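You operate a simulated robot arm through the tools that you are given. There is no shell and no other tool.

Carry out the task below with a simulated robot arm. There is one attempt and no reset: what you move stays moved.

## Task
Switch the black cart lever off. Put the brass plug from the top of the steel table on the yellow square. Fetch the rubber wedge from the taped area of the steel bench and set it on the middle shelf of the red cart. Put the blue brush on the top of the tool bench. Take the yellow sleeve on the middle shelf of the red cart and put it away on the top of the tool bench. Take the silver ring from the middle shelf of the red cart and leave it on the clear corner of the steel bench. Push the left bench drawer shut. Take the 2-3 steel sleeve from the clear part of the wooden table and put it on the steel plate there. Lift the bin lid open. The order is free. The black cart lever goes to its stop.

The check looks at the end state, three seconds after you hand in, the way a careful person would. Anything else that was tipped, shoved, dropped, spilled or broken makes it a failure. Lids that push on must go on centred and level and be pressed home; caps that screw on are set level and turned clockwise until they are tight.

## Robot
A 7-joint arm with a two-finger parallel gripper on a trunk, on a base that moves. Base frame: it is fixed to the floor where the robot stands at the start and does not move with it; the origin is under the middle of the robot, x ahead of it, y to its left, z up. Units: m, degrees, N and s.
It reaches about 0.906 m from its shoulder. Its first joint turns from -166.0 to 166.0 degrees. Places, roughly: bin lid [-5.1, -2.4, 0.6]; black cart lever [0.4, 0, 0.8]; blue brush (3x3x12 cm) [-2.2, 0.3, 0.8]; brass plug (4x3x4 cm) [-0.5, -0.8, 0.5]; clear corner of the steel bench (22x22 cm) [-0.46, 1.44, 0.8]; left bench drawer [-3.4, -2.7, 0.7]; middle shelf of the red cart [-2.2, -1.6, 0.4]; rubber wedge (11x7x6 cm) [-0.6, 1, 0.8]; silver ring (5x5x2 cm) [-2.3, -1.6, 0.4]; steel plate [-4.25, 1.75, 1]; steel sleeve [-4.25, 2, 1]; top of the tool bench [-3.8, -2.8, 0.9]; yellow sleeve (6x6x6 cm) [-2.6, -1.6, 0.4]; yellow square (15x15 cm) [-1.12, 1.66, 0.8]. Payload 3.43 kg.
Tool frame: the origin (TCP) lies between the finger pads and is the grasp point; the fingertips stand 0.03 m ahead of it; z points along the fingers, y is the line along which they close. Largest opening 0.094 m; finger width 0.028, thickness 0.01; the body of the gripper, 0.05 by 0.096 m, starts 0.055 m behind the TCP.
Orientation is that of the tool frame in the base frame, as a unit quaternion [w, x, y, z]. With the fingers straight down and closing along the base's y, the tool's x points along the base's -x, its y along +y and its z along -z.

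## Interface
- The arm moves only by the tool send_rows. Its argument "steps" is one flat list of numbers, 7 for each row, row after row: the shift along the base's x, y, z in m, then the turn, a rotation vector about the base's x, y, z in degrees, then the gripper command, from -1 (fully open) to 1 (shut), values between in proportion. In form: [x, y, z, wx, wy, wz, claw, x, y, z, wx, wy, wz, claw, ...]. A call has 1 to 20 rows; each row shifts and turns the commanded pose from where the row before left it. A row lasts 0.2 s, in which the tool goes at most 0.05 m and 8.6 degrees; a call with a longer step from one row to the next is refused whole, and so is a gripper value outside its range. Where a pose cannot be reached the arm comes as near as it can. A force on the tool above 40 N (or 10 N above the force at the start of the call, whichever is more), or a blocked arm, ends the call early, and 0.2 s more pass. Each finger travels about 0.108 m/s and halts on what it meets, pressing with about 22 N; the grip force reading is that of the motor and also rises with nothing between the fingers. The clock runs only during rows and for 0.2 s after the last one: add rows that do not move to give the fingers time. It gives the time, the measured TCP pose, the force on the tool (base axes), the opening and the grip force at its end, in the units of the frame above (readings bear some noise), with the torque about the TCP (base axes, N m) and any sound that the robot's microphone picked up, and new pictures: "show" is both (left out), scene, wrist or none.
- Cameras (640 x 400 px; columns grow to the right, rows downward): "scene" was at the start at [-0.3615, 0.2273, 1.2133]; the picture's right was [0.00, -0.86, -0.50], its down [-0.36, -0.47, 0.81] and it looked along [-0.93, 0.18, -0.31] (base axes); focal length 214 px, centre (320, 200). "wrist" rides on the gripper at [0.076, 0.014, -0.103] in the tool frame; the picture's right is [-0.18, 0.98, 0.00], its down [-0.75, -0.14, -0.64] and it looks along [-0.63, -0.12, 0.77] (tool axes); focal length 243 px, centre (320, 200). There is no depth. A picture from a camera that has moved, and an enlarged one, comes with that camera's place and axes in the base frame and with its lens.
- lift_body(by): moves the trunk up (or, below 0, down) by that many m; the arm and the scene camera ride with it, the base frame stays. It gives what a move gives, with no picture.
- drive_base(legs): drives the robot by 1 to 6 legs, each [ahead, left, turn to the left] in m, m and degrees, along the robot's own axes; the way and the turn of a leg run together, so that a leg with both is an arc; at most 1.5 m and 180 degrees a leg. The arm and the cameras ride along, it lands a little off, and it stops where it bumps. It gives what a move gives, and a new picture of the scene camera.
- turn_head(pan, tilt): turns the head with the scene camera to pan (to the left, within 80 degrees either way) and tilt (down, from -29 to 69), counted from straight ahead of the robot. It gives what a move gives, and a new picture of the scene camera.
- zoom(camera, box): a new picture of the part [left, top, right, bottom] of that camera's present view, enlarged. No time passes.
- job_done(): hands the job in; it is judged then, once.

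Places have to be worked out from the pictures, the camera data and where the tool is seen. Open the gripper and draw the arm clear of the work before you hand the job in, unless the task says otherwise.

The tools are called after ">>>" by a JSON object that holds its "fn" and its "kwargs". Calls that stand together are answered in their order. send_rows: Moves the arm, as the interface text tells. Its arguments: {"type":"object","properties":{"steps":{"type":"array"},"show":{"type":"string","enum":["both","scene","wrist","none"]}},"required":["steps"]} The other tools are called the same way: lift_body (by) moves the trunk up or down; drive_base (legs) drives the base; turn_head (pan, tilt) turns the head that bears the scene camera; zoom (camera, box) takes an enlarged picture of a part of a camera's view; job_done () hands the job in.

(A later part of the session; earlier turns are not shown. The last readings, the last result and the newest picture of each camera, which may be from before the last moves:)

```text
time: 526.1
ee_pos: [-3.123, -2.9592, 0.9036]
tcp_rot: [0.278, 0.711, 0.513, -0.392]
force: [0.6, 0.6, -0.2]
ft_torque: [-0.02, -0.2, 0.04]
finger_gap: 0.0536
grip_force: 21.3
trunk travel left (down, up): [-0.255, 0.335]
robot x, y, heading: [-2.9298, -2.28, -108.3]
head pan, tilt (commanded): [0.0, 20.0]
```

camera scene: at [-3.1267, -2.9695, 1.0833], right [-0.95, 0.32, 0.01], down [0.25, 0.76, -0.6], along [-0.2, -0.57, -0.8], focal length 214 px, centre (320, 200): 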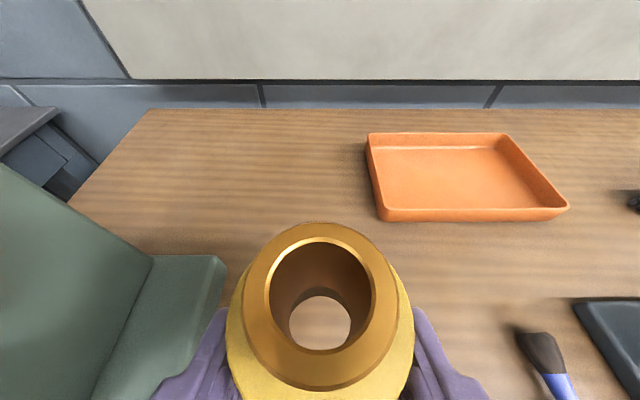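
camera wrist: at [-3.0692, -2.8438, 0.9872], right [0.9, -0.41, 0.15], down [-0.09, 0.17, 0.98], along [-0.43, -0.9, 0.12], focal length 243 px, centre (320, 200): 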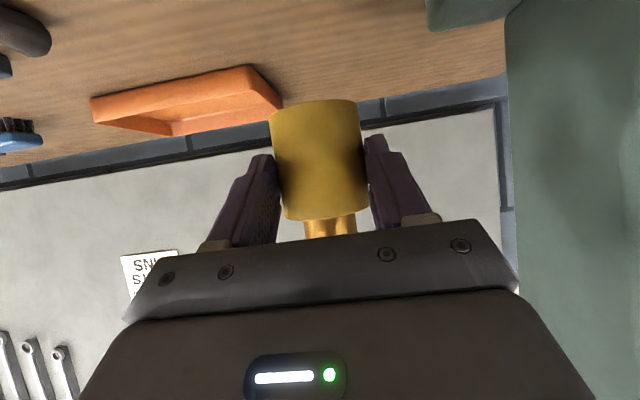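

The bench now carries the sleeve's weight. I press 2 mm more, then open.

>>> {"fn": "send_rows", "kwargs": {"steps": [0, 0, -0.002, 0, 0, 0, 1, 0, 0, 0, 0, 0, 0, 0.2, 0, 0, 0, 0, 0, 0, -0.3, 0, 0, 0, 0, 0, 0, -0.5, 0, 0, 0, 0, 0, 0, -0.5], "show": "both"}}

```text
time: 527.4
ee_pos: [-3.1228, -2.9587, 0.8996]
tcp_rot: [0.278, 0.712, 0.513, -0.391]
force: [-0.1, -0.1, 0.6]
ft_torque: [0.02, 0.04, -0.01]
finger_gap: 0.0703
grip_force: 0.0
trunk travel left (down, up): [-0.255, 0.335]
robot x, y, heading: [-2.9268, -2.2756, -108.3]
head pan, tilt (commanded): [0.0, 20.0]
camera scene: at [-3.1261, -2.9693, 0.9866], right [-0.95, 0.32, 0.01], down [0.25, 0.76, -0.61], along [-0.2, -0.57, -0.8], focal length 214 px, centre (320, 200)
camera wrist: at [-3.0687, -2.8437, 0.8903], right [0.9, -0.41, 0.15], down [-0.09, 0.17, 0.98], along [-0.43, -0.9, 0.12], focal length 243 px, centre (320, 200)
```

scene: 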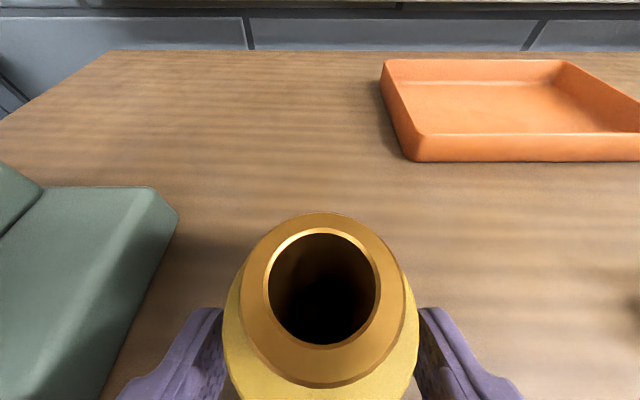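
wrist: 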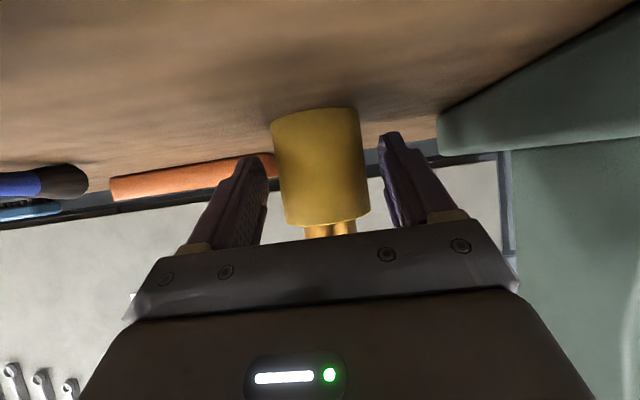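

Released and standing. I withdraw along the tool axis.

>>> {"fn": "send_rows", "kwargs": {"steps": [0.0109, 0.0319, 0.0216, 0, 0, 0, -0.5, 0.0109, 0.0319, 0.0216, 0, 0, 0, -0.5, 0.0109, 0.0319, 0.03, 0, 0, 0, -0.5, 0.0109, 0.0319, 0.035, 0, 0, 0, -0.5, 0.01, 0.03, 0.035, 0, 0, 0, -0.5, 0.01, 0.03, 0.035, 0, 0, 0, -0.5], "show": "scene"}}

```text
time: 528.8
ee_pos: [-3.0594, -2.771, 1.0799]
tcp_rot: [0.277, 0.712, 0.513, -0.391]
force: [0.8, 0.0, 0.3]
ft_torque: [-0.02, -0.01, 0.03]
finger_gap: 0.0705
grip_force: 0.0
trunk travel left (down, up): [-0.255, 0.335]
robot x, y, heading: [-2.9251, -2.2792, -108.5]
head pan, tilt (commanded): [0.0, 20.0]
camera scene: at [-3.062, -2.7801, 1.1656], right [-0.95, 0.32, 0.01], down [0.25, 0.76, -0.61], along [-0.2, -0.57, -0.8], focal length 214 px, centre (320, 200)
```

scene: 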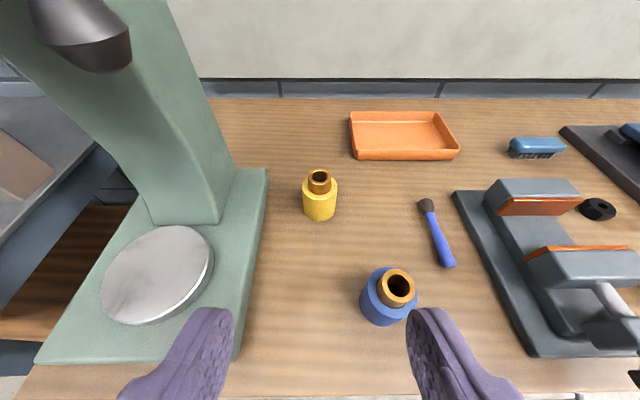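

The yellow sleeve stands on the tool bench. Next the bin lid: I back off, turn right and drive along the bench to its far end.

>>> {"fn": "drive_base", "kwargs": {"legs": [[-0.15, 0, 0], [0, 0, -90]]}}

>>> {"fn": "drive_base", "kwargs": {"legs": [[1.2, 0, 0]]}}

>>> {"fn": "turn_head", "kwargs": {"pan": 20, "tilt": 0}}

```text
time: 534.0
ee_pos: [-3.3713, -2.0037, 1.0777]
tcp_rot: [-0.081, 0.866, -0.14, -0.473]
force: [-0.5, 0.4, 0.1]
ft_torque: [-0.02, -0.03, -0.01]
finger_gap: 0.0705
grip_force: 0.1
trunk travel left (down, up): [-0.255, 0.335]
robot x, y, heading: [-2.8775, -2.1339, 161.6]
head pan, tilt (commanded): [0.0, 20.0]
camera scene: at [-3.3823, -1.9994, 1.1648], right [0.32, 0.95, 0.01], down [0.76, -0.25, -0.61], along [-0.57, 0.2, -0.8], focal length 214 px, centre (320, 200)
```

scene: 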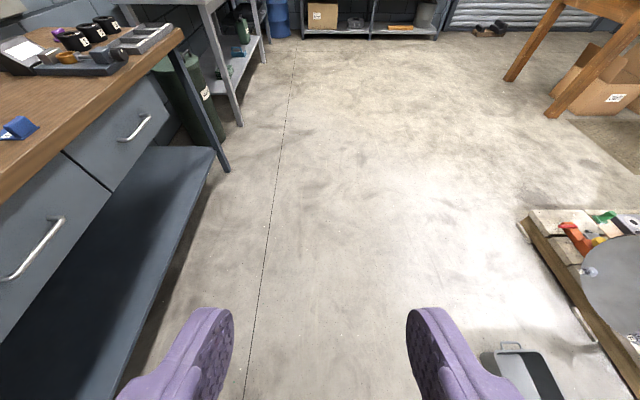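

```text
time: 540.0
ee_pos: [-4.506, -1.631, 1.0778]
tcp_rot: [-0.078, 0.867, -0.138, -0.472]
force: [1.0, 0.0, 0.2]
ft_torque: [0.02, 0.03, -0.02]
finger_gap: 0.0705
grip_force: 0.1
trunk travel left (down, up): [-0.255, 0.335]
robot x, y, heading: [-4.0136, -1.7617, 162.2]
head pan, tilt (commanded): [0.0, 20.0]
camera scene: at [-4.5174, -1.6283, 1.1647], right [0.31, 0.95, 0.01], down [0.76, -0.25, -0.61], along [-0.57, 0.19, -0.8], focal length 214 px, centre (320, 200)
```

scene: 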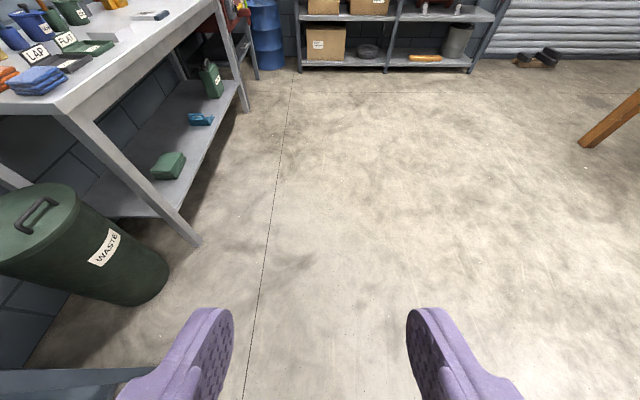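

```text
time: 540.8
ee_pos: [-4.5065, -1.6314, 1.0773]
tcp_rot: [-0.079, 0.867, -0.137, -0.473]
force: [1.0, -0.7, 0.2]
ft_torque: [0.02, 0.01, 0.04]
finger_gap: 0.0702
grip_force: 0.1
trunk travel left (down, up): [-0.255, 0.335]
robot x, y, heading: [-4.0124, -1.7599, 162.0]
head pan, tilt (commanded): [20.0, 0.0]
camera scene: at [-4.5366, -1.6545, 1.1963], right [0.02, 0.98, -0.18], down [0.52, -0.16, -0.84], along [-0.86, -0.07, -0.51], focal length 214 px, centre (320, 200)
```

scene: 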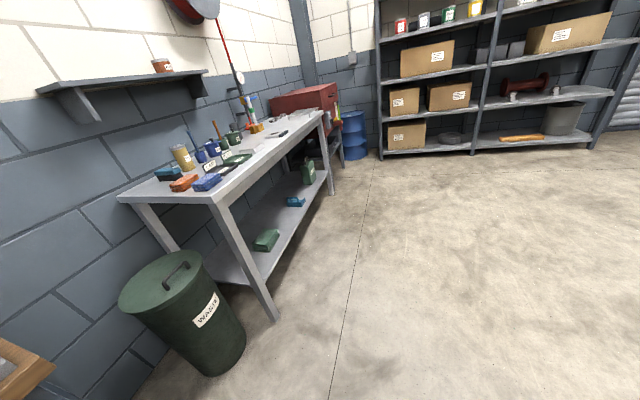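

I see the green WASTE bin with a lid and a handle, at about [-5.10, -2.39]. I drive ahead 0.8 m and turn left to face it.

>>> {"fn": "drive_base", "kwargs": {"legs": [[0.8, 0.05, 0]]}}

>>> {"fn": "drive_base", "kwargs": {"legs": [[0, 0, 90]]}}

>>> {"fn": "turn_head", "kwargs": {"pan": 0, "tilt": 10}}

```text
time: 545.1
ee_pos: [-5.2857, -1.4288, 1.0785]
tcp_rot: [-0.08, 0.866, -0.139, -0.473]
force: [0.1, -1.2, 0.2]
ft_torque: [0.03, 0.01, 0.03]
finger_gap: 0.0704
grip_force: 0.1
trunk travel left (down, up): [-0.255, 0.335]
robot x, y, heading: [-4.793, -1.5617, 161.9]
head pan, tilt (commanded): [20.0, 0.0]
camera scene: at [-5.3162, -1.4513, 1.1963], right [0.02, 0.98, -0.18], down [0.52, -0.17, -0.84], along [-0.86, -0.07, -0.51], focal length 214 px, centre (320, 200)
```

scene: 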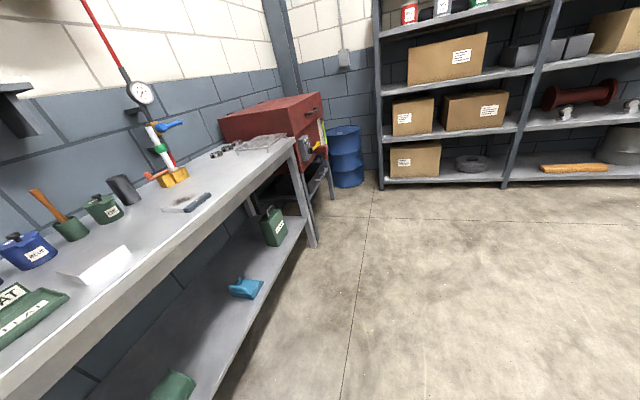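

```text
time: 549.4
ee_pos: [-4.9276, -2.051, 1.0785]
tcp_rot: [0.276, 0.714, 0.511, -0.391]
force: [0.1, -0.1, 0.4]
ft_torque: [-0.01, 0.02, 0.0]
finger_gap: 0.0705
grip_force: 0.0
trunk travel left (down, up): [-0.255, 0.335]
robot x, y, heading: [-4.7936, -1.5573, -108.6]
head pan, tilt (commanded): [20.0, 0.0]
camera scene: at [-4.9048, -2.0797, 1.1964], right [-0.98, 0.03, -0.18], down [0.17, 0.51, -0.84], along [0.06, -0.86, -0.51], focal length 214 px, centre (320, 200)
```

scene: 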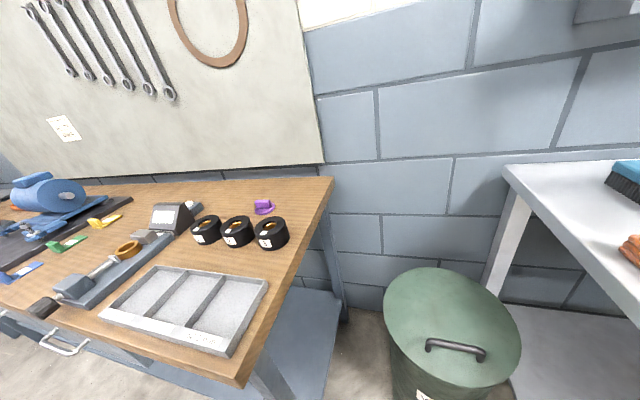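

```text
time: 550.2
ee_pos: [-4.9272, -2.0496, 1.0788]
tcp_rot: [0.276, 0.713, 0.512, -0.392]
force: [0.8, -0.2, -0.5]
ft_torque: [-0.05, -0.06, 0.01]
finger_gap: 0.0705
grip_force: 0.1
trunk travel left (down, up): [-0.255, 0.335]
robot x, y, heading: [-4.7944, -1.5581, -108.5]
head pan, tilt (commanded): [0.0, 10.0]
camera scene: at [-4.9335, -2.0682, 1.1786], right [-0.95, 0.32, 0.01], down [0.22, 0.64, -0.73], along [-0.24, -0.69, -0.68], focal length 214 px, centre (320, 200)
```

scene: 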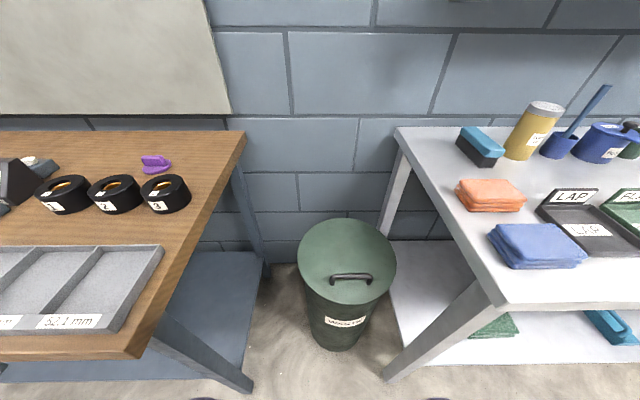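

I zoom in on the lid to understand the rim, handle and hinge.

>>> {"fn": "zoom", "kwargs": {"camera": "scene", "box": [280, 205, 410, 355]}}

```text
2.67 times, centred on (345, 280) of scene
camera zoom: at [-4.9335, -2.0682, 1.1786], right [-0.95, 0.32, 0.01], down [0.22, 0.64, -0.73], along [-0.24, -0.69, -0.68], focal length 572 px, centre (253, -13)
```

zoom: 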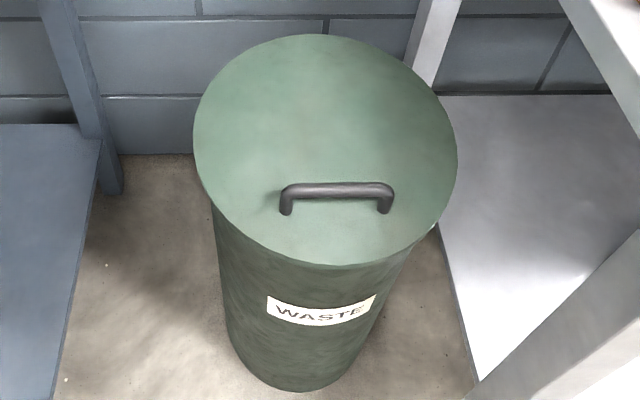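

The lid is a flat disc (Ø≈0.29 m, z≈0.62) overhanging the body by ~2 cm, handle toward the front, so it hinges at the wall side. I'll lift it with closed fingertips under the front rim and push it up and back. First I lower the trunk and bring the tool horizontal in front of the bin.

>>> {"fn": "lift_body", "kwargs": {"by": -0.25}}

>>> {"fn": "send_rows", "kwargs": {"steps": [0.006, 0.018, -0.04, -7.77, 2.6, 0, 1, 0.006, 0.018, -0.04, -7.77, 2.6, 0, 1, 0, 0, -0.045, -7.77, 2.6, 0, 1, 0, 0, -0.045, -7.77, 2.6, 0, 1, 0, 0, -0.04, 0, 0, 0, 1, 0, 0, 0, 0, 0, 0, 1], "show": "both"}}

```text
time: 552.8
ee_pos: [-4.9273, -2.0492, 0.8275]
tcp_rot: [0.277, 0.713, 0.512, -0.391]
force: [0.2, -0.5, 0.3]
ft_torque: [-0.03, -0.01, 0.0]
finger_gap: 0.0706
grip_force: 0.1
trunk travel left (down, up): [-0.005, 0.585]
robot x, y, heading: [-4.7939, -1.5574, -108.7]
head pan, tilt (commanded): [0.0, 10.0]
```

```text
time: 553.6
ee_pos: [-4.9154, -2.0125, 0.6912]
tcp_rot: [0.378, 0.616, 0.44, -0.533]
force: [-28.5, -60.4, -44.5]
ft_torque: [-0.1, -0.58, 0.78]
finger_gap: 0.0
grip_force: 22.2
trunk travel left (down, up): [-0.005, 0.585]
robot x, y, heading: [-4.7933, -1.5616, -108.6]
head pan, tilt (commanded): [0.0, 10.0]
stopped in row 4: the force on the tool passed its limit at 248 N (the readings are from after the stop); the commanded pose is now the measured one
camera scene: at [-4.9086, -1.9907, 0.7904], right [-0.94, 0.33, 0.0], down [0.1, 0.3, -0.95], along [-0.31, -0.9, -0.32], focal length 214 px, centre (320, 200)
camera wrist: at [-4.8658, -1.9117, 0.6294], right [0.92, -0.35, 0.18], down [0.04, 0.54, 0.84], along [-0.39, -0.77, 0.51], focal length 243 px, centre (320, 200)
```

scene: 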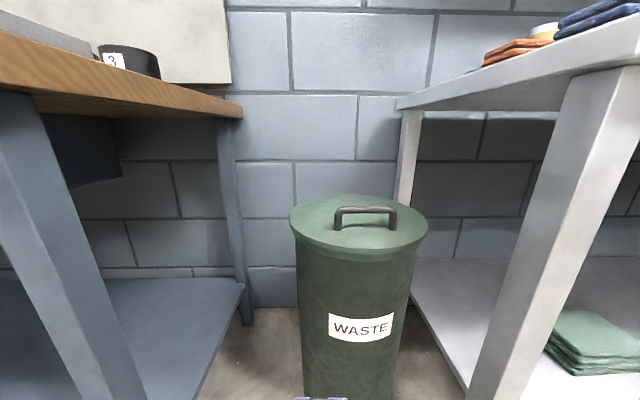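
wrist: 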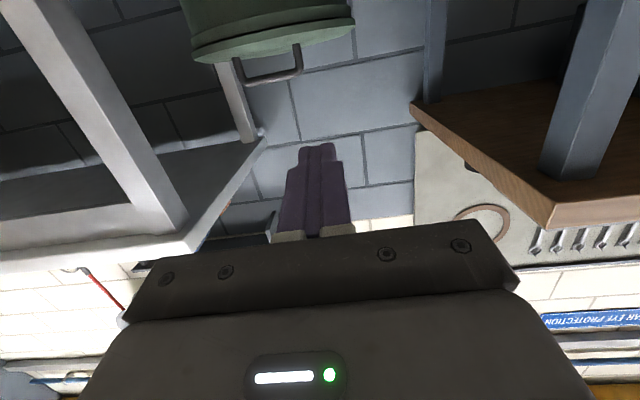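

The tool pressed against the robot's own body (too close). I move it forward away from the body and check forces.

>>> {"fn": "send_rows", "kwargs": {"steps": [-0.0096, -0.0285, 0.005, 0, 0, 0, 1, -0.0096, -0.0285, 0.005, 0, 0, 0, 1, -0.0096, -0.0285, 0, 0, 0, 0, 1, 0, 0, 0, 0, 0, 0, 1], "show": "scene"}}

```text
time: 554.6
ee_pos: [-4.9451, -2.0984, 0.7004]
tcp_rot: [0.378, 0.615, 0.44, -0.534]
force: [-0.4, 0.2, -0.5]
ft_torque: [-0.02, -0.01, 0.01]
finger_gap: 0.0
grip_force: 22.3
trunk travel left (down, up): [-0.005, 0.585]
robot x, y, heading: [-4.7927, -1.5601, -108.9]
head pan, tilt (commanded): [0.0, 10.0]
camera scene: at [-4.9377, -2.0764, 0.7999], right [-0.94, 0.33, 0.0], down [0.1, 0.3, -0.95], along [-0.31, -0.9, -0.31], focal length 214 px, centre (320, 200)
```

scene: 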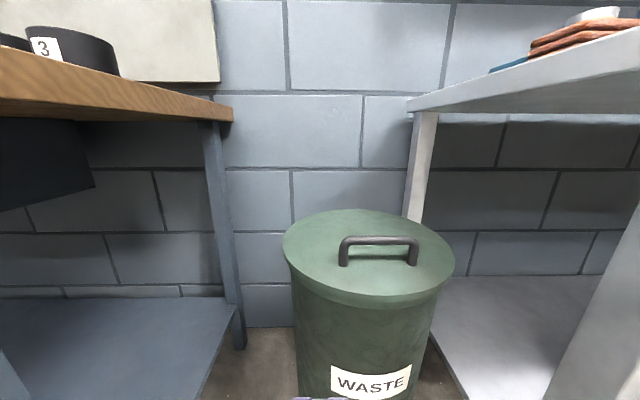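

Now force-free, with the lid clearly in view: top z≈0.61, skirt bottom z≈0.59, front rim at n≈−3.76. I level the tool fully, shift right 7.5 cm and ahead 12 cm to stand right in front of the rim.

>>> {"fn": "send_rows", "kwargs": {"steps": [-0.003, -0.009, 0, -7.77, 2.6, 0, 1, 0, 0, 0, 0, 0, 0, 1], "show": "none"}}

>>> {"fn": "drive_base", "kwargs": {"legs": [[0.1, -0.075, 0]]}}

```text
time: 555.2
ee_pos: [-4.947, -2.1072, 0.7001]
tcp_rot: [-0.409, -0.575, -0.41, 0.577]
force: [-0.4, 0.5, 0.7]
ft_torque: [0.04, 0.01, -0.04]
finger_gap: 0.0
grip_force: 22.4
trunk travel left (down, up): [-0.005, 0.585]
robot x, y, heading: [-4.7938, -1.5589, -108.8]
head pan, tilt (commanded): [0.0, 10.0]
```

```text
time: 556.5
ee_pos: [-5.0525, -2.1784, 0.7015]
tcp_rot: [-0.41, -0.576, -0.411, 0.576]
force: [0.0, -0.2, -0.2]
ft_torque: [0.01, -0.01, -0.01]
finger_gap: 0.0
grip_force: 22.3
trunk travel left (down, up): [-0.005, 0.585]
robot x, y, heading: [-4.896, -1.6295, -108.9]
head pan, tilt (commanded): [0.0, 10.0]
camera scene: at [-5.0398, -2.143, 0.796], right [-0.94, 0.33, 0.0], down [0.05, 0.16, -0.98], along [-0.32, -0.93, -0.17], focal length 214 px, centre (320, 200)
```

scene: 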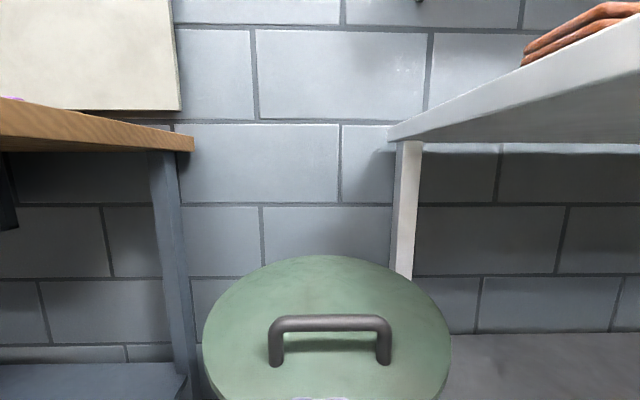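

Handle and lid are centred ahead. I lower the closed fingers just in front of the rim to below its skirt.

>>> {"fn": "send_rows", "kwargs": {"steps": [0, 0, -0.045, 0, 0, 0, 1, 0, 0, -0.045, 0, 0, 0, 1, 0, 0, -0.037, 0, 0, 0, 1, 0, 0, 0, 0, 0, 0, 1], "show": "both"}}

```text
time: 557.5
ee_pos: [-5.05, -2.1786, 0.5734]
tcp_rot: [-0.409, -0.576, -0.41, 0.576]
force: [1.1, -0.4, 1.0]
ft_torque: [-0.01, -0.02, -0.02]
finger_gap: 0.0
grip_force: 22.6
trunk travel left (down, up): [-0.005, 0.585]
robot x, y, heading: [-4.8966, -1.6335, -108.9]
head pan, tilt (commanded): [0.0, 10.0]
camera scene: at [-5.0401, -2.1433, 0.6685], right [-0.94, 0.33, 0.0], down [0.05, 0.16, -0.98], along [-0.32, -0.93, -0.17], focal length 214 px, centre (320, 200)
camera wrist: at [-5.0051, -2.0872, 0.4961], right [0.93, -0.32, 0.18], down [0.08, 0.65, 0.75], along [-0.36, -0.69, 0.63], focal length 243 px, centre (320, 200)
```

scene: 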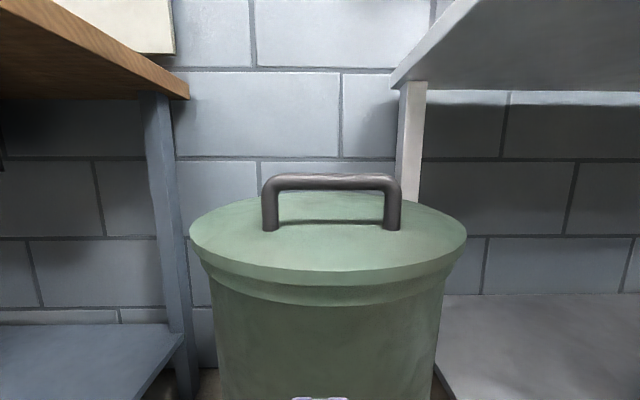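
wrist: 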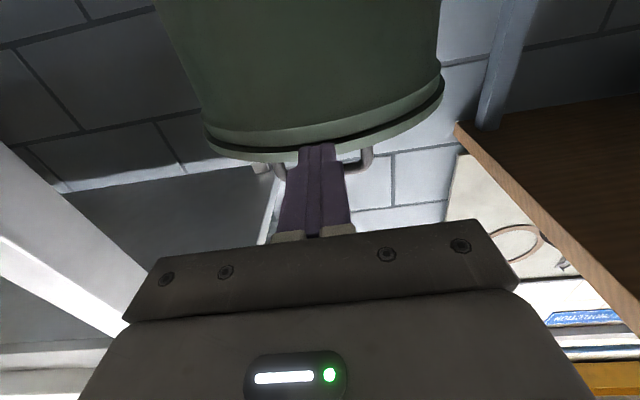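

I have a clear view: the lid disc (~1.2 cm thick) overhangs the bin's rim ring slightly. I raise to just under the lid's underside level and move forward to the rim carefully.

>>> {"fn": "send_rows", "kwargs": {"steps": [-0.0075, -0.022, 0.003, 0, 0, 0, 1, -0.006, -0.018, 0.003, 0, 0, 0, 1, 0, 0, 0, 0, 0, 0, 1], "show": "both"}}

```text
time: 558.3
ee_pos: [-5.0658, -2.219, 0.5806]
tcp_rot: [-0.409, -0.576, -0.411, 0.577]
force: [-0.2, 0.6, -0.7]
ft_torque: [0.01, 0.0, 0.01]
finger_gap: 0.0001
grip_force: 22.0
trunk travel left (down, up): [-0.005, 0.585]
robot x, y, heading: [-4.8958, -1.6282, -108.8]
head pan, tilt (commanded): [0.0, 10.0]
camera scene: at [-5.0532, -2.1836, 0.6747], right [-0.94, 0.33, 0.0], down [0.05, 0.16, -0.98], along [-0.32, -0.93, -0.17], focal length 214 px, centre (320, 200)
camera wrist: at [-5.0183, -2.1275, 0.5022], right [0.93, -0.32, 0.18], down [0.08, 0.65, 0.75], along [-0.36, -0.69, 0.63], focal length 243 px, centre (320, 200)
```

scene: 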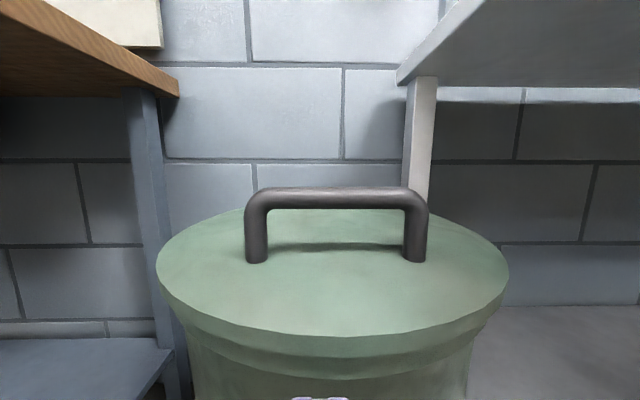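
wrist: 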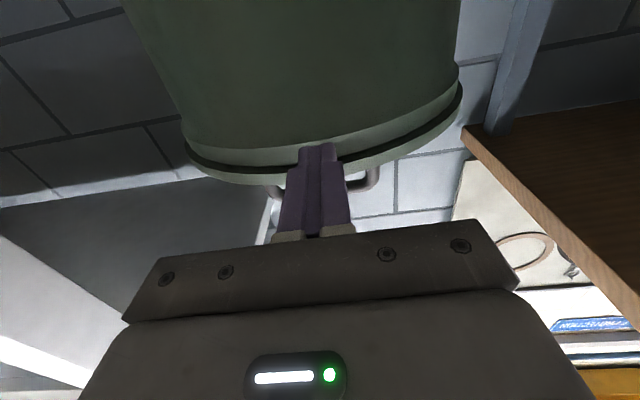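

The tip is right at the lid's front edge. I advance 1.2 cm under the overhang and then lift in small steps.

>>> {"fn": "send_rows", "kwargs": {"steps": [-0.002, -0.006, 0, 0, 0, 0, 1, -0.002, -0.006, 0, 0, 0, 0, 1, 0, 0, 0.006, 0, 0, 0, 1, 0, 0, 0.006, 0, 0, 0, 1, 0, 0, 0.006, 0, 0, 0, 1], "show": "both"}}

```text
time: 559.5
ee_pos: [-5.0688, -2.2291, 0.5977]
tcp_rot: [-0.409, -0.575, -0.412, 0.576]
force: [5.3, 14.1, -4.0]
ft_torque: [0.03, 0.1, -0.04]
finger_gap: 0.0
grip_force: 21.7
trunk travel left (down, up): [-0.005, 0.585]
robot x, y, heading: [-4.8984, -1.6311, -108.6]
head pan, tilt (commanded): [0.0, 10.0]
camera scene: at [-5.0569, -2.1943, 0.6929], right [-0.94, 0.33, 0.0], down [0.05, 0.17, -0.98], along [-0.32, -0.93, -0.17], focal length 214 px, centre (320, 200)
camera wrist: at [-5.0219, -2.1381, 0.5206], right [0.93, -0.32, 0.18], down [0.08, 0.65, 0.75], along [-0.36, -0.69, 0.63], focal length 243 px, centre (320, 200)
```

scene: 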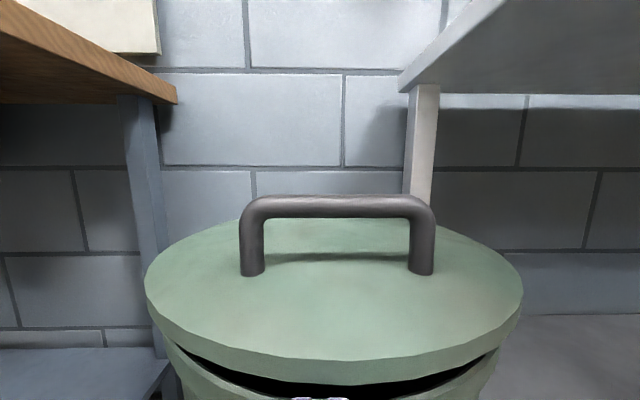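
wrist: 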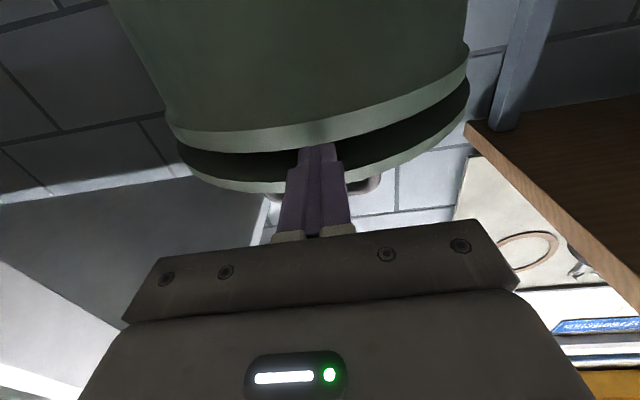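

The lid is lifting at the front. I continue lifting, easing slightly back to reduce the horizontal force.

>>> {"fn": "send_rows", "kwargs": {"steps": [0.0006, 0.002, 0.006, 0, 0, 0, 1, 0, 0, 0.008, 0, 0, 0, 1, 0, 0, 0.008, 0, 0, 0, 1, 0, 0, 0.008, 0, 0, 0, 1], "show": "both"}}

```text
time: 560.5
ee_pos: [-5.069, -2.2284, 0.6287]
tcp_rot: [-0.41, -0.575, -0.411, 0.577]
force: [-0.1, 1.1, -0.1]
ft_torque: [0.0, 0.01, 0.0]
finger_gap: 0.0
grip_force: 22.0
trunk travel left (down, up): [-0.005, 0.585]
robot x, y, heading: [-4.8956, -1.6257, -108.7]
head pan, tilt (commanded): [0.0, 10.0]
camera scene: at [-5.0565, -2.1934, 0.7234], right [-0.94, 0.33, 0.0], down [0.05, 0.16, -0.98], along [-0.32, -0.93, -0.17], focal length 214 px, centre (320, 200)
camera wrist: at [-5.0216, -2.1375, 0.551], right [0.93, -0.32, 0.18], down [0.08, 0.65, 0.75], along [-0.36, -0.69, 0.63], focal length 243 px, centre (320, 200)
```

scene: 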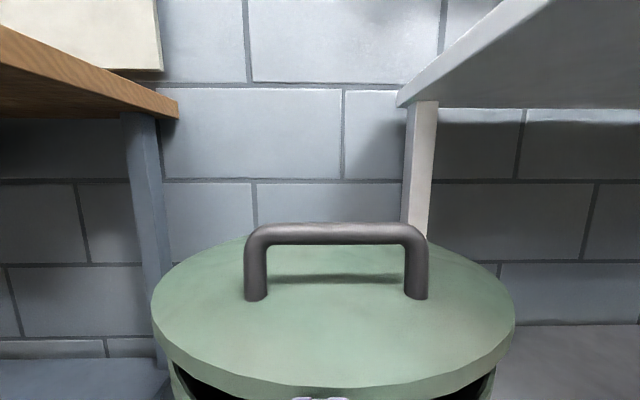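
wrist: 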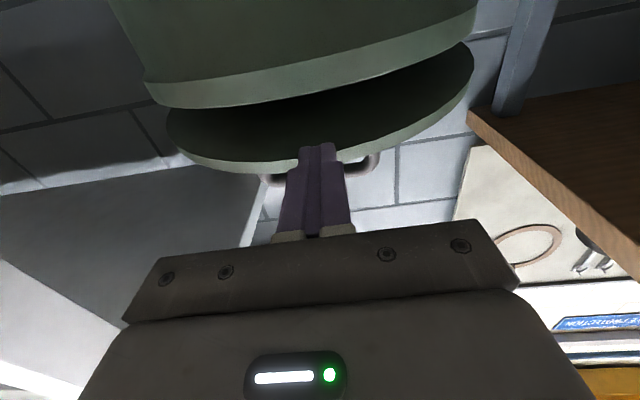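

The lid front is up ~3.5 cm and the finger is at its edge. I now slide the finger further in under the lid while continuing to rise.

>>> {"fn": "send_rows", "kwargs": {"steps": [-0.0032, -0.0095, 0.002, 0, 0, 0, 1, -0.0032, -0.0095, 0.003, 0, 0, 0, 1, -0.0032, -0.0095, 0.005, 0, 0, 0, 1, -0.0032, -0.0095, 0.01, 0, 0, 0, 1, 0, 0, 0.015, 0, 0, 0, 1], "show": "both"}}

```text
time: 560.9
ee_pos: [-5.0685, -2.2304, 0.6248]
tcp_rot: [0.406, 0.58, 0.415, -0.572]
force: [5.5, 17.6, -3.7]
ft_torque: [0.13, -0.09, -0.17]
finger_gap: 0.0
grip_force: 21.6
trunk travel left (down, up): [-0.005, 0.585]
robot x, y, heading: [-4.8932, -1.6258, -108.7]
head pan, tilt (commanded): [0.0, 10.0]
stopped in row 2: the force on the tool passed its limit at 54 N (the readings are from after the stop); the commanded pose is now the measured one
camera scene: at [-5.0572, -2.1957, 0.72], right [-0.94, 0.33, 0.0], down [0.06, 0.18, -0.98], along [-0.32, -0.93, -0.19], focal length 214 px, centre (320, 200)
camera wrist: at [-5.0214, -2.1372, 0.5486], right [0.93, -0.33, 0.18], down [0.08, 0.64, 0.76], along [-0.36, -0.7, 0.62], focal length 243 px, centre (320, 200)
```

scene: 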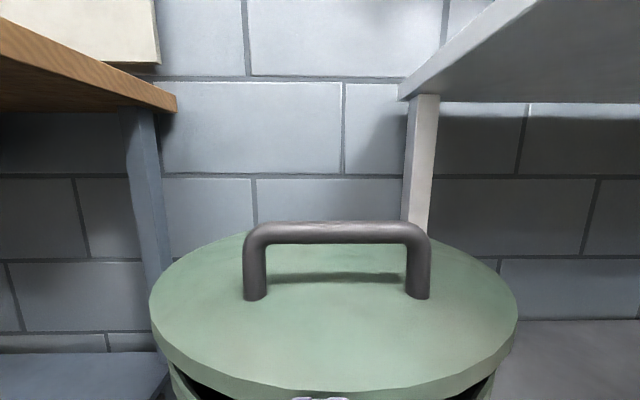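
wrist: 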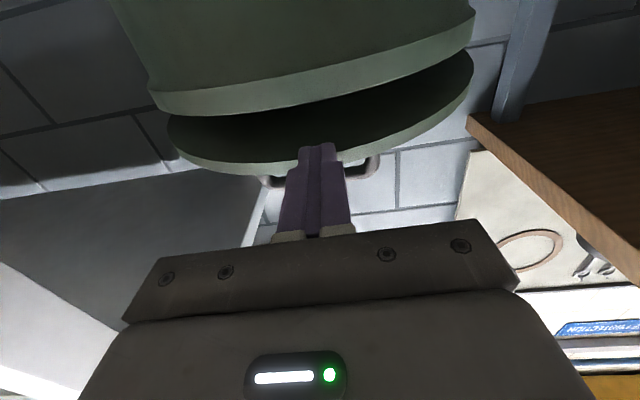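

The finger is now in front of the lid's edge, and the lid stays up by its hinge friction. I back off, drop ~1 cm so the finger is below the lid's edge but above the bin rim, and slip in.

>>> {"fn": "send_rows", "kwargs": {"steps": [0.0038, 0.0114, 0, 0, 0, 0, 1, 0, 0, -0.006, 0, 0, 0, 1, 0, 0, -0.0045, 0, 0, 0, 1, -0.0025, -0.0075, 0, 0, 0, 0, 1, -0.0025, -0.0075, 0, 0, 0, 0, 1], "show": "both"}}

```text
time: 562.2
ee_pos: [-5.0679, -2.2288, 0.6094]
tcp_rot: [0.403, 0.583, 0.414, -0.571]
force: [5.7, 16.1, -3.4]
ft_torque: [-0.03, -0.01, -0.16]
finger_gap: 0.0001
grip_force: 22.3
trunk travel left (down, up): [-0.005, 0.585]
robot x, y, heading: [-4.8956, -1.6269, -108.6]
head pan, tilt (commanded): [0.0, 10.0]
stopped in row 5: the force on the tool passed its limit at 44 N (the readings are from after the stop); the commanded pose is now the measured one
camera scene: at [-5.0568, -2.196, 0.7069], right [-0.94, 0.33, 0.0], down [0.06, 0.19, -0.98], along [-0.32, -0.93, -0.2], focal length 214 px, centre (320, 200)
camera wrist: at [-5.0209, -2.1364, 0.5359], right [0.93, -0.33, 0.18], down [0.07, 0.64, 0.77], along [-0.37, -0.7, 0.61], focal length 243 px, centre (320, 200)
```

scene: 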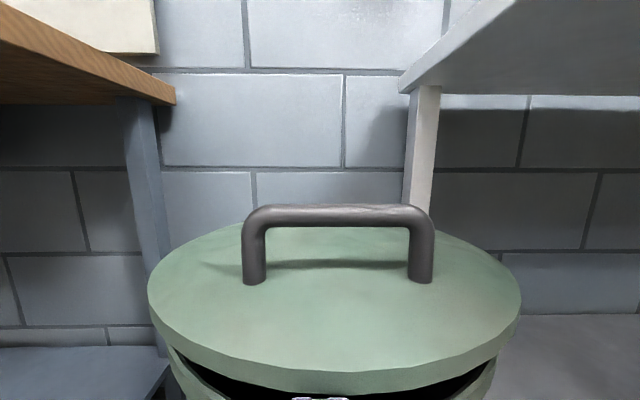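
wrist: 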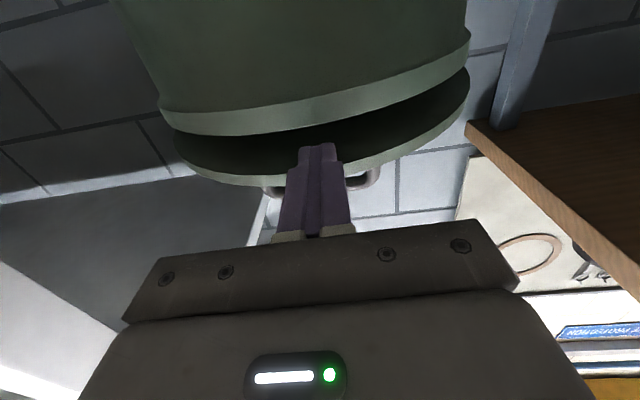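

The finger is under the lid's lip but its lower side meets the bin's rim ring. I relieve the pressure slightly and lift straight up again from here.

>>> {"fn": "send_rows", "kwargs": {"steps": [0.0005, 0.0015, 0.005, 0, 0, 0, 1, 0, 0, 0.008, 0, 0, 0, 1, 0, 0, 0.008, 0, 0, 0, 1, 0, 0, 0.008, 0, 0, 0, 1, 0, 0, 0.008, 0, 0, 0, 1, 0, 0, 0.008, 0, 0, 0, 1], "show": "both"}}

```text
time: 563.6
ee_pos: [-5.0698, -2.2301, 0.6576]
tcp_rot: [0.405, 0.581, 0.414, -0.572]
force: [0.3, 0.2, 0.9]
ft_torque: [-0.02, -0.03, 0.03]
finger_gap: 0.0
grip_force: 21.6
trunk travel left (down, up): [-0.005, 0.585]
robot x, y, heading: [-4.8961, -1.6266, -108.5]
head pan, tilt (commanded): [0.0, 10.0]
camera scene: at [-5.0571, -2.1964, 0.7528], right [-0.94, 0.33, 0.0], down [0.06, 0.18, -0.98], along [-0.32, -0.93, -0.19], focal length 214 px, centre (320, 200)
camera wrist: at [-5.0213, -2.1373, 0.5817], right [0.93, -0.33, 0.18], down [0.07, 0.64, 0.77], along [-0.36, -0.7, 0.62], focal length 243 px, centre (320, 200)
```

scene: 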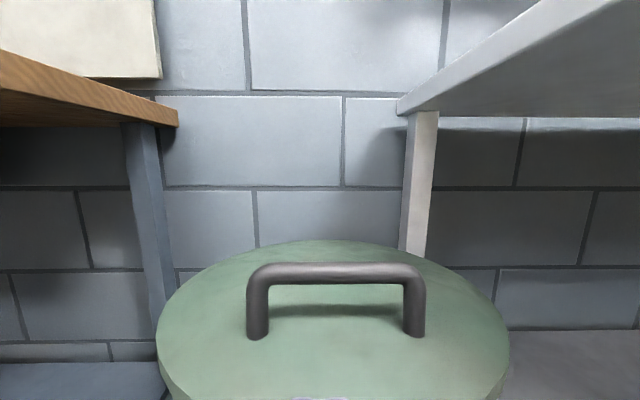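
wrist: 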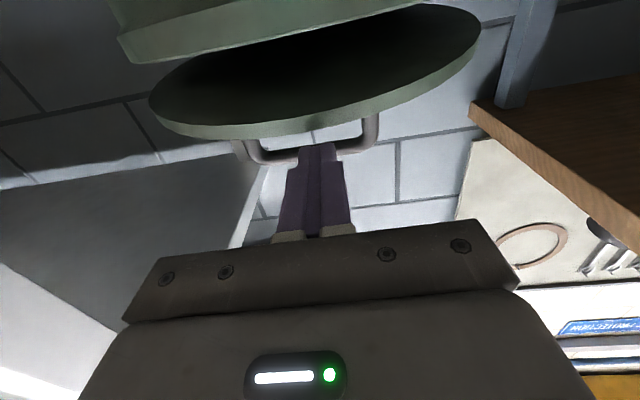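

The lid now stays open by itself with a ~4 cm gap (z 0.596–0.636). I back off 2 cm, lower to z≈0.616 and insert the finger into the gap.

>>> {"fn": "send_rows", "kwargs": {"steps": [0.0064, 0.019, 0, 0, 0, 0, 1, 0.0016, 0.005, -0.015, 0, 0, 0, 1, 0, 0, -0.0265, 0, 0, 0, 1, -0.005, -0.0142, 0, 0, 0, 0, 1, -0.005, -0.0142, 0, 0, 0, 0, 1], "show": "both"}}

```text
time: 564.8
ee_pos: [-5.0683, -2.2304, 0.6146]
tcp_rot: [0.405, 0.582, 0.416, -0.57]
force: [13.1, 36.3, -1.4]
ft_torque: [-0.36, 0.13, -0.32]
finger_gap: 0.0003
grip_force: 22.3
trunk travel left (down, up): [-0.005, 0.585]
robot x, y, heading: [-4.8962, -1.6268, -108.6]
head pan, tilt (commanded): [0.0, 10.0]
camera scene: at [-5.0576, -2.1966, 0.7106], right [-0.94, 0.33, 0.0], down [0.06, 0.19, -0.98], along [-0.32, -0.93, -0.2], focal length 214 px, centre (320, 200)
camera wrist: at [-5.0216, -2.1368, 0.5397], right [0.93, -0.33, 0.18], down [0.07, 0.64, 0.77], along [-0.37, -0.7, 0.61], focal length 243 px, centre (320, 200)
```

scene: 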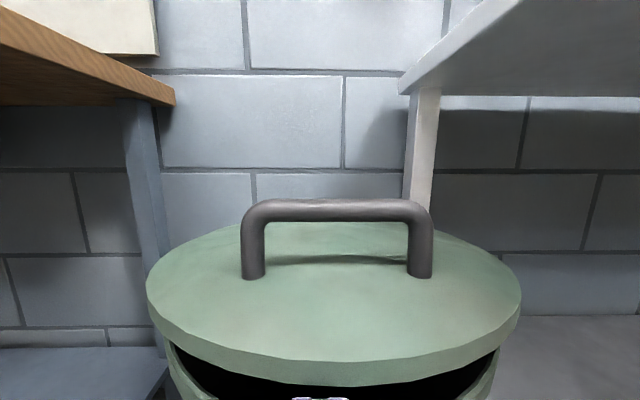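
wrist: 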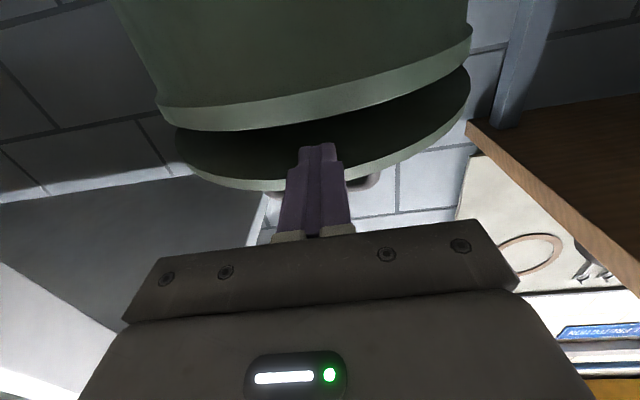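

Still touching the ring slightly. I back off 5 mm, raise 8 mm and try again.

>>> {"fn": "send_rows", "kwargs": {"steps": [0.0025, 0.0075, 0, 0, 0, 0, 1, 0, 0, 0.008, 0, 0, 0, 1, -0.0025, -0.0075, 0, 0, 0, 0, 1, -0.0025, -0.0075, 0.001, 0, 0, 0, 1, -0.0025, -0.0075, 0.001, 0, 0, 0, 1], "show": "both"}}

```text
time: 565.7
ee_pos: [-5.0684, -2.2288, 0.6189]
tcp_rot: [0.401, 0.585, 0.417, -0.568]
force: [8.1, 20.1, -3.9]
ft_torque: [0.06, -0.08, -0.19]
finger_gap: 0.0
grip_force: 21.9
trunk travel left (down, up): [-0.005, 0.585]
robot x, y, heading: [-4.8943, -1.6287, -108.6]
head pan, tilt (commanded): [0.0, 10.0]
stopped in row 4: the force on the tool passed its limit at 62 N (the readings are from after the stop); the commanded pose is now the measured one
camera scene: at [-5.0575, -2.1972, 0.715], right [-0.94, 0.33, 0.0], down [0.06, 0.2, -0.98], along [-0.32, -0.92, -0.21], focal length 214 px, centre (320, 200)
camera wrist: at [-5.021, -2.1358, 0.5448], right [0.93, -0.33, 0.18], down [0.07, 0.63, 0.77], along [-0.37, -0.71, 0.61], focal length 243 px, centre (320, 200)
```

scene: 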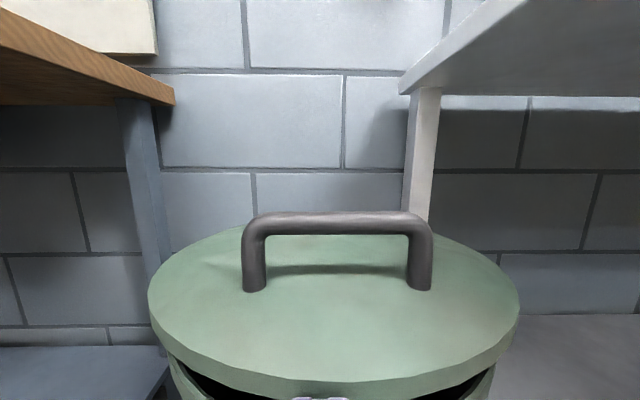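
wrist: 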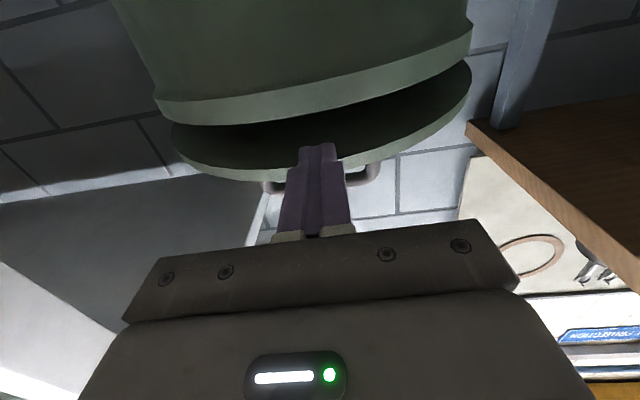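

The finger hits the lid's edge, and the lid slowly sinks back when unsupported. A firmer way is to grip the handle bar from above (fingers closing across it) and swing the lid up. I back off, raise trunk and arm, and turn the tool straight down.

>>> {"fn": "send_rows", "kwargs": {"steps": [0.0064, 0.019, 0, 0, 0, 0, 1, 0.0064, 0.019, 0.02, 0, 0, 0, 1, 0, 0, 0.045, 0, 0, 0, 1, 0, 0, 0.045, 0, 0, 0, 1], "show": "none"}}

>>> {"fn": "lift_body", "kwargs": {"by": 0.27}}

>>> {"fn": "send_rows", "kwargs": {"steps": [0, 0, 0.005, 7.77, -2.6, 0, -1, 0, 0, 0.005, 7.77, -2.6, 0, -1, 0, 0, 0.005, 7.77, -2.6, 0, -1, 0, 0, 0.005, 7.77, -2.6, 0, -1, 0, 0, 0.005, 7.77, -2.6, 0, -1, 0, 0, 0.005, 7.77, -2.6, 0, -1, 0, 0, 0.005, 7.77, -2.6, 0, -1, 0, 0, 0, 7.77, -2.6, 0, -1, 0, 0, 0, 7.77, -2.6, 0, -1, 0, 0, 0, 7.77, -2.6, 0, -1, 0, 0, 0, 7.4, -2.5, 0, -1], "show": "scene"}}

```text
time: 566.7
ee_pos: [-5.0573, -2.195, 0.7303]
tcp_rot: [0.402, 0.584, 0.416, -0.569]
force: [0.4, -0.1, -0.8]
ft_torque: [0.02, 0.02, 0.01]
finger_gap: 0.0002
grip_force: 21.7
trunk travel left (down, up): [-0.005, 0.585]
robot x, y, heading: [-4.895, -1.6257, -108.4]
head pan, tilt (commanded): [0.0, 10.0]
```

```text
time: 569.4
ee_pos: [-5.0574, -2.1958, 1.0001]
tcp_rot: [0.403, 0.583, 0.416, -0.569]
force: [-0.9, 0.4, -0.7]
ft_torque: [0.0, 0.02, 0.02]
finger_gap: 0.0
grip_force: 21.8
trunk travel left (down, up): [-0.275, 0.315]
robot x, y, heading: [-4.8955, -1.6282, -108.8]
head pan, tilt (commanded): [0.0, 10.0]
```

```text
time: 571.8
ee_pos: [-5.0583, -2.1951, 1.0353]
tcp_rot: [-0.012, 0.81, 0.586, 0.007]
force: [-0.3, 0.6, 0.6]
ft_torque: [0.01, 0.02, -0.01]
finger_gap: 0.094
grip_force: 0.1
trunk travel left (down, up): [-0.275, 0.315]
robot x, y, heading: [-4.896, -1.6315, -108.6]
head pan, tilt (commanded): [0.0, 10.0]
camera scene: at [-5.0875, -2.2857, 1.0709], right [-0.95, 0.31, 0.01], down [0.31, 0.93, 0.2], along [0.05, 0.19, -0.98], focal length 214 px, centre (320, 200)
```

scene: 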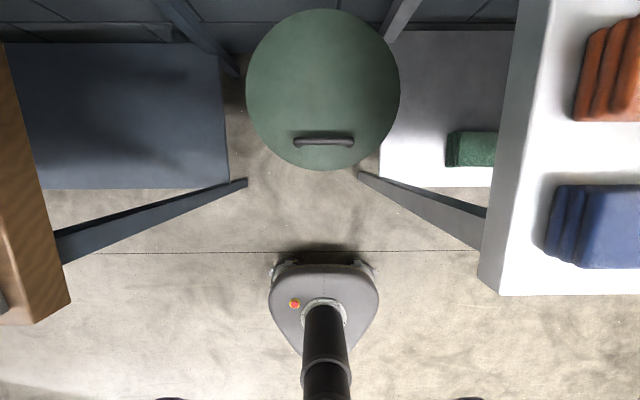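

Top-down view: handle bar centred at about [-5.107, -2.311], running along the cart-parallel axis. I yaw the tool +90° so the fingers close across the bar, retracting slightly, then drive closer.

>>> {"fn": "send_rows", "kwargs": {"steps": [0.005, 0.014, 0, 0.5, 0, 8.2, -1, 0.005, 0.014, 0, 0.5, 0, 8.2, -1, 0.005, 0.014, 0, 0, 0, 8.2, -1, 0.005, 0.014, 0, 0, 0, 8.2, -1, 0.005, 0.014, 0, 0, 0, 8.2, -1, 0.005, 0.014, 0, 0, 0, 8.2, -1, 0.005, 0.014, 0, 0, 0, 8.2, -1, 0.005, 0.014, 0, 0, 0, 8.2, -1, 0.005, 0.014, 0, 0, 0, 8.2, -1, 0.005, 0.014, 0, 0, 0, 8.2, -1, 0, 0, 0, 0, 0, 8.0, -1, 0, 0, 0, 0, 0, 0, -1], "show": "none"}}

>>> {"fn": "drive_base", "kwargs": {"legs": [[0.28, 0, 0]]}}

```text
time: 574.4
ee_pos: [-5.0081, -2.0547, 1.0343]
tcp_rot: [-0.021, 0.158, 0.987, -0.004]
force: [0.1, 0.4, 0.8]
ft_torque: [-0.03, -0.02, 0.05]
finger_gap: 0.0938
grip_force: 0.1
trunk travel left (down, up): [-0.275, 0.315]
robot x, y, heading: [-4.894, -1.6254, -108.7]
head pan, tilt (commanded): [0.0, 10.0]
```

```text
time: 576.4
ee_pos: [-5.099, -2.3203, 1.0352]
tcp_rot: [-0.021, 0.161, 0.987, -0.003]
force: [-0.4, 0.0, -0.3]
ft_torque: [0.04, 0.02, 0.0]
finger_gap: 0.094
grip_force: 0.0
trunk travel left (down, up): [-0.275, 0.315]
robot x, y, heading: [-4.9835, -1.8924, -108.8]
head pan, tilt (commanded): [0.0, 10.0]
camera scene: at [-5.0089, -2.3498, 1.0694], right [-0.32, -0.95, 0.01], down [-0.93, 0.31, 0.21], along [-0.21, 0.06, -0.98], focal length 214 px, centre (320, 200)
```

scene: 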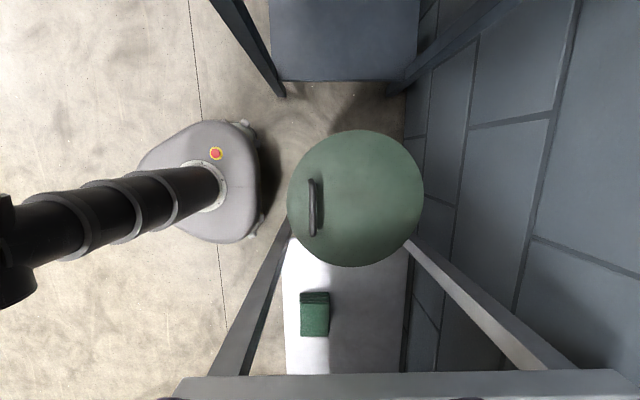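

Handle bar at n≈−3.821, e≈4.106, z≈0.654. I level the tool, centre it over the bar and descend with the fingers straddling it.

>>> {"fn": "send_rows", "kwargs": {"steps": [-0.0106, 0.0142, -0.03, 0, -2.43, 0, -1, 0, 0, -0.045, 0, 0, 0, -1, 0, 0, -0.045, 0, 0, 0, -1, 0, 0, -0.045, 0, 0, 0, -1, 0, 0, -0.045, 0, 0, 0, -1, 0, 0, -0.045, 0, 0, 0, -1, 0, 0, -0.03, 0, 0, 0, -1, 0, 0, 0, 0, 0, 0, -1], "show": "both"}}

```text
time: 578.2
ee_pos: [-5.1094, -2.3049, 0.7512]
tcp_rot: [0.0, 0.161, 0.987, -0.001]
force: [0.0, -0.4, -0.7]
ft_torque: [0.03, -0.02, -0.02]
finger_gap: 0.0942
grip_force: 0.0
trunk travel left (down, up): [-0.275, 0.315]
robot x, y, heading: [-4.9862, -1.8918, -109.0]
head pan, tilt (commanded): [0.0, 10.0]
camera scene: at [-5.0206, -2.3341, 0.7882], right [-0.32, -0.95, 0.0], down [-0.93, 0.31, 0.17], along [-0.16, 0.05, -0.98], focal length 214 px, centre (320, 200)
camera wrist: at [-5.1771, -2.2679, 0.8514], right [0.49, 0.87, 0.0], down [0.67, -0.37, 0.64], along [0.56, -0.31, -0.77], focal length 243 px, centre (320, 200)
```

scene: 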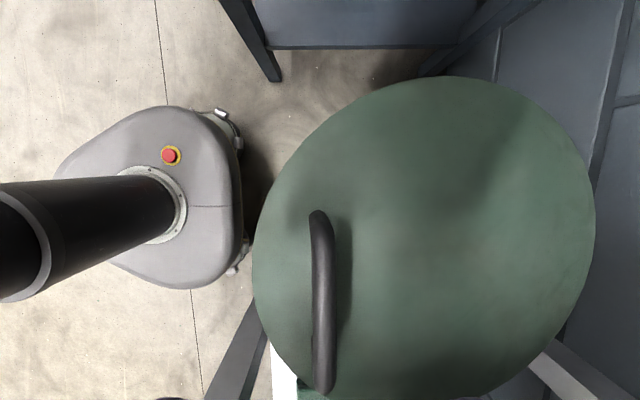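
wrist: 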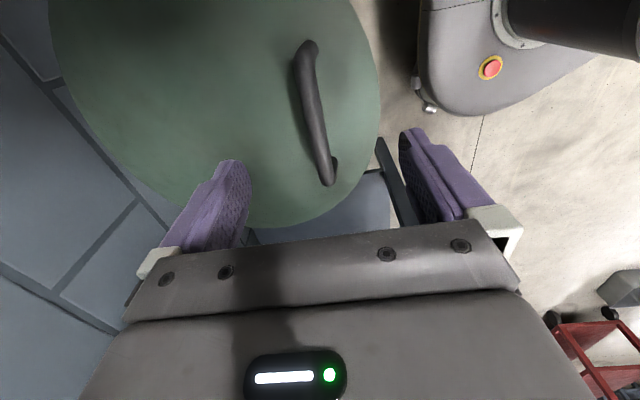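

The bar is centred between the fingers. I descend to z≈0.658 and close on it.

>>> {"fn": "send_rows", "kwargs": {"steps": [0, 0, -0.04, 0, 0, 0, -1, 0, 0, -0.035, 0, 0, 0, -1, 0, 0, -0.018, 0, 0, 0, -1, 0, 0, 0, 0, 0, 0, 0, 0, 0, 0, 0, 0, 0, 1, 0, 0, 0, 0, 0, 0, 1, 0, 0, 0, 0, 0, 0, 1], "show": "wrist"}}

```text
time: 579.8
ee_pos: [-5.1081, -2.3032, 0.6569]
tcp_rot: [0.0, 0.161, 0.987, 0.001]
force: [4.3, 14.7, -2.9]
ft_torque: [0.07, -0.07, 0.52]
finger_gap: 0.0183
grip_force: 44.7
trunk travel left (down, up): [-0.275, 0.315]
robot x, y, heading: [-4.9833, -1.8916, -108.9]
head pan, tilt (commanded): [0.0, 10.0]
camera wrist: at [-5.1766, -2.267, 0.7582], right [0.49, 0.87, 0.0], down [0.67, -0.37, 0.64], along [0.56, -0.31, -0.77], focal length 243 px, centre (320, 200)
```

wrist: 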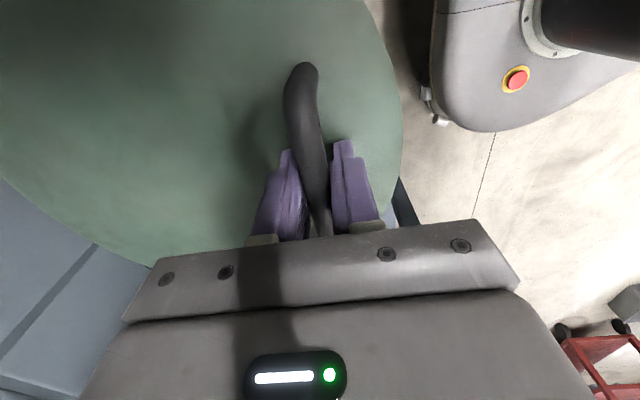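

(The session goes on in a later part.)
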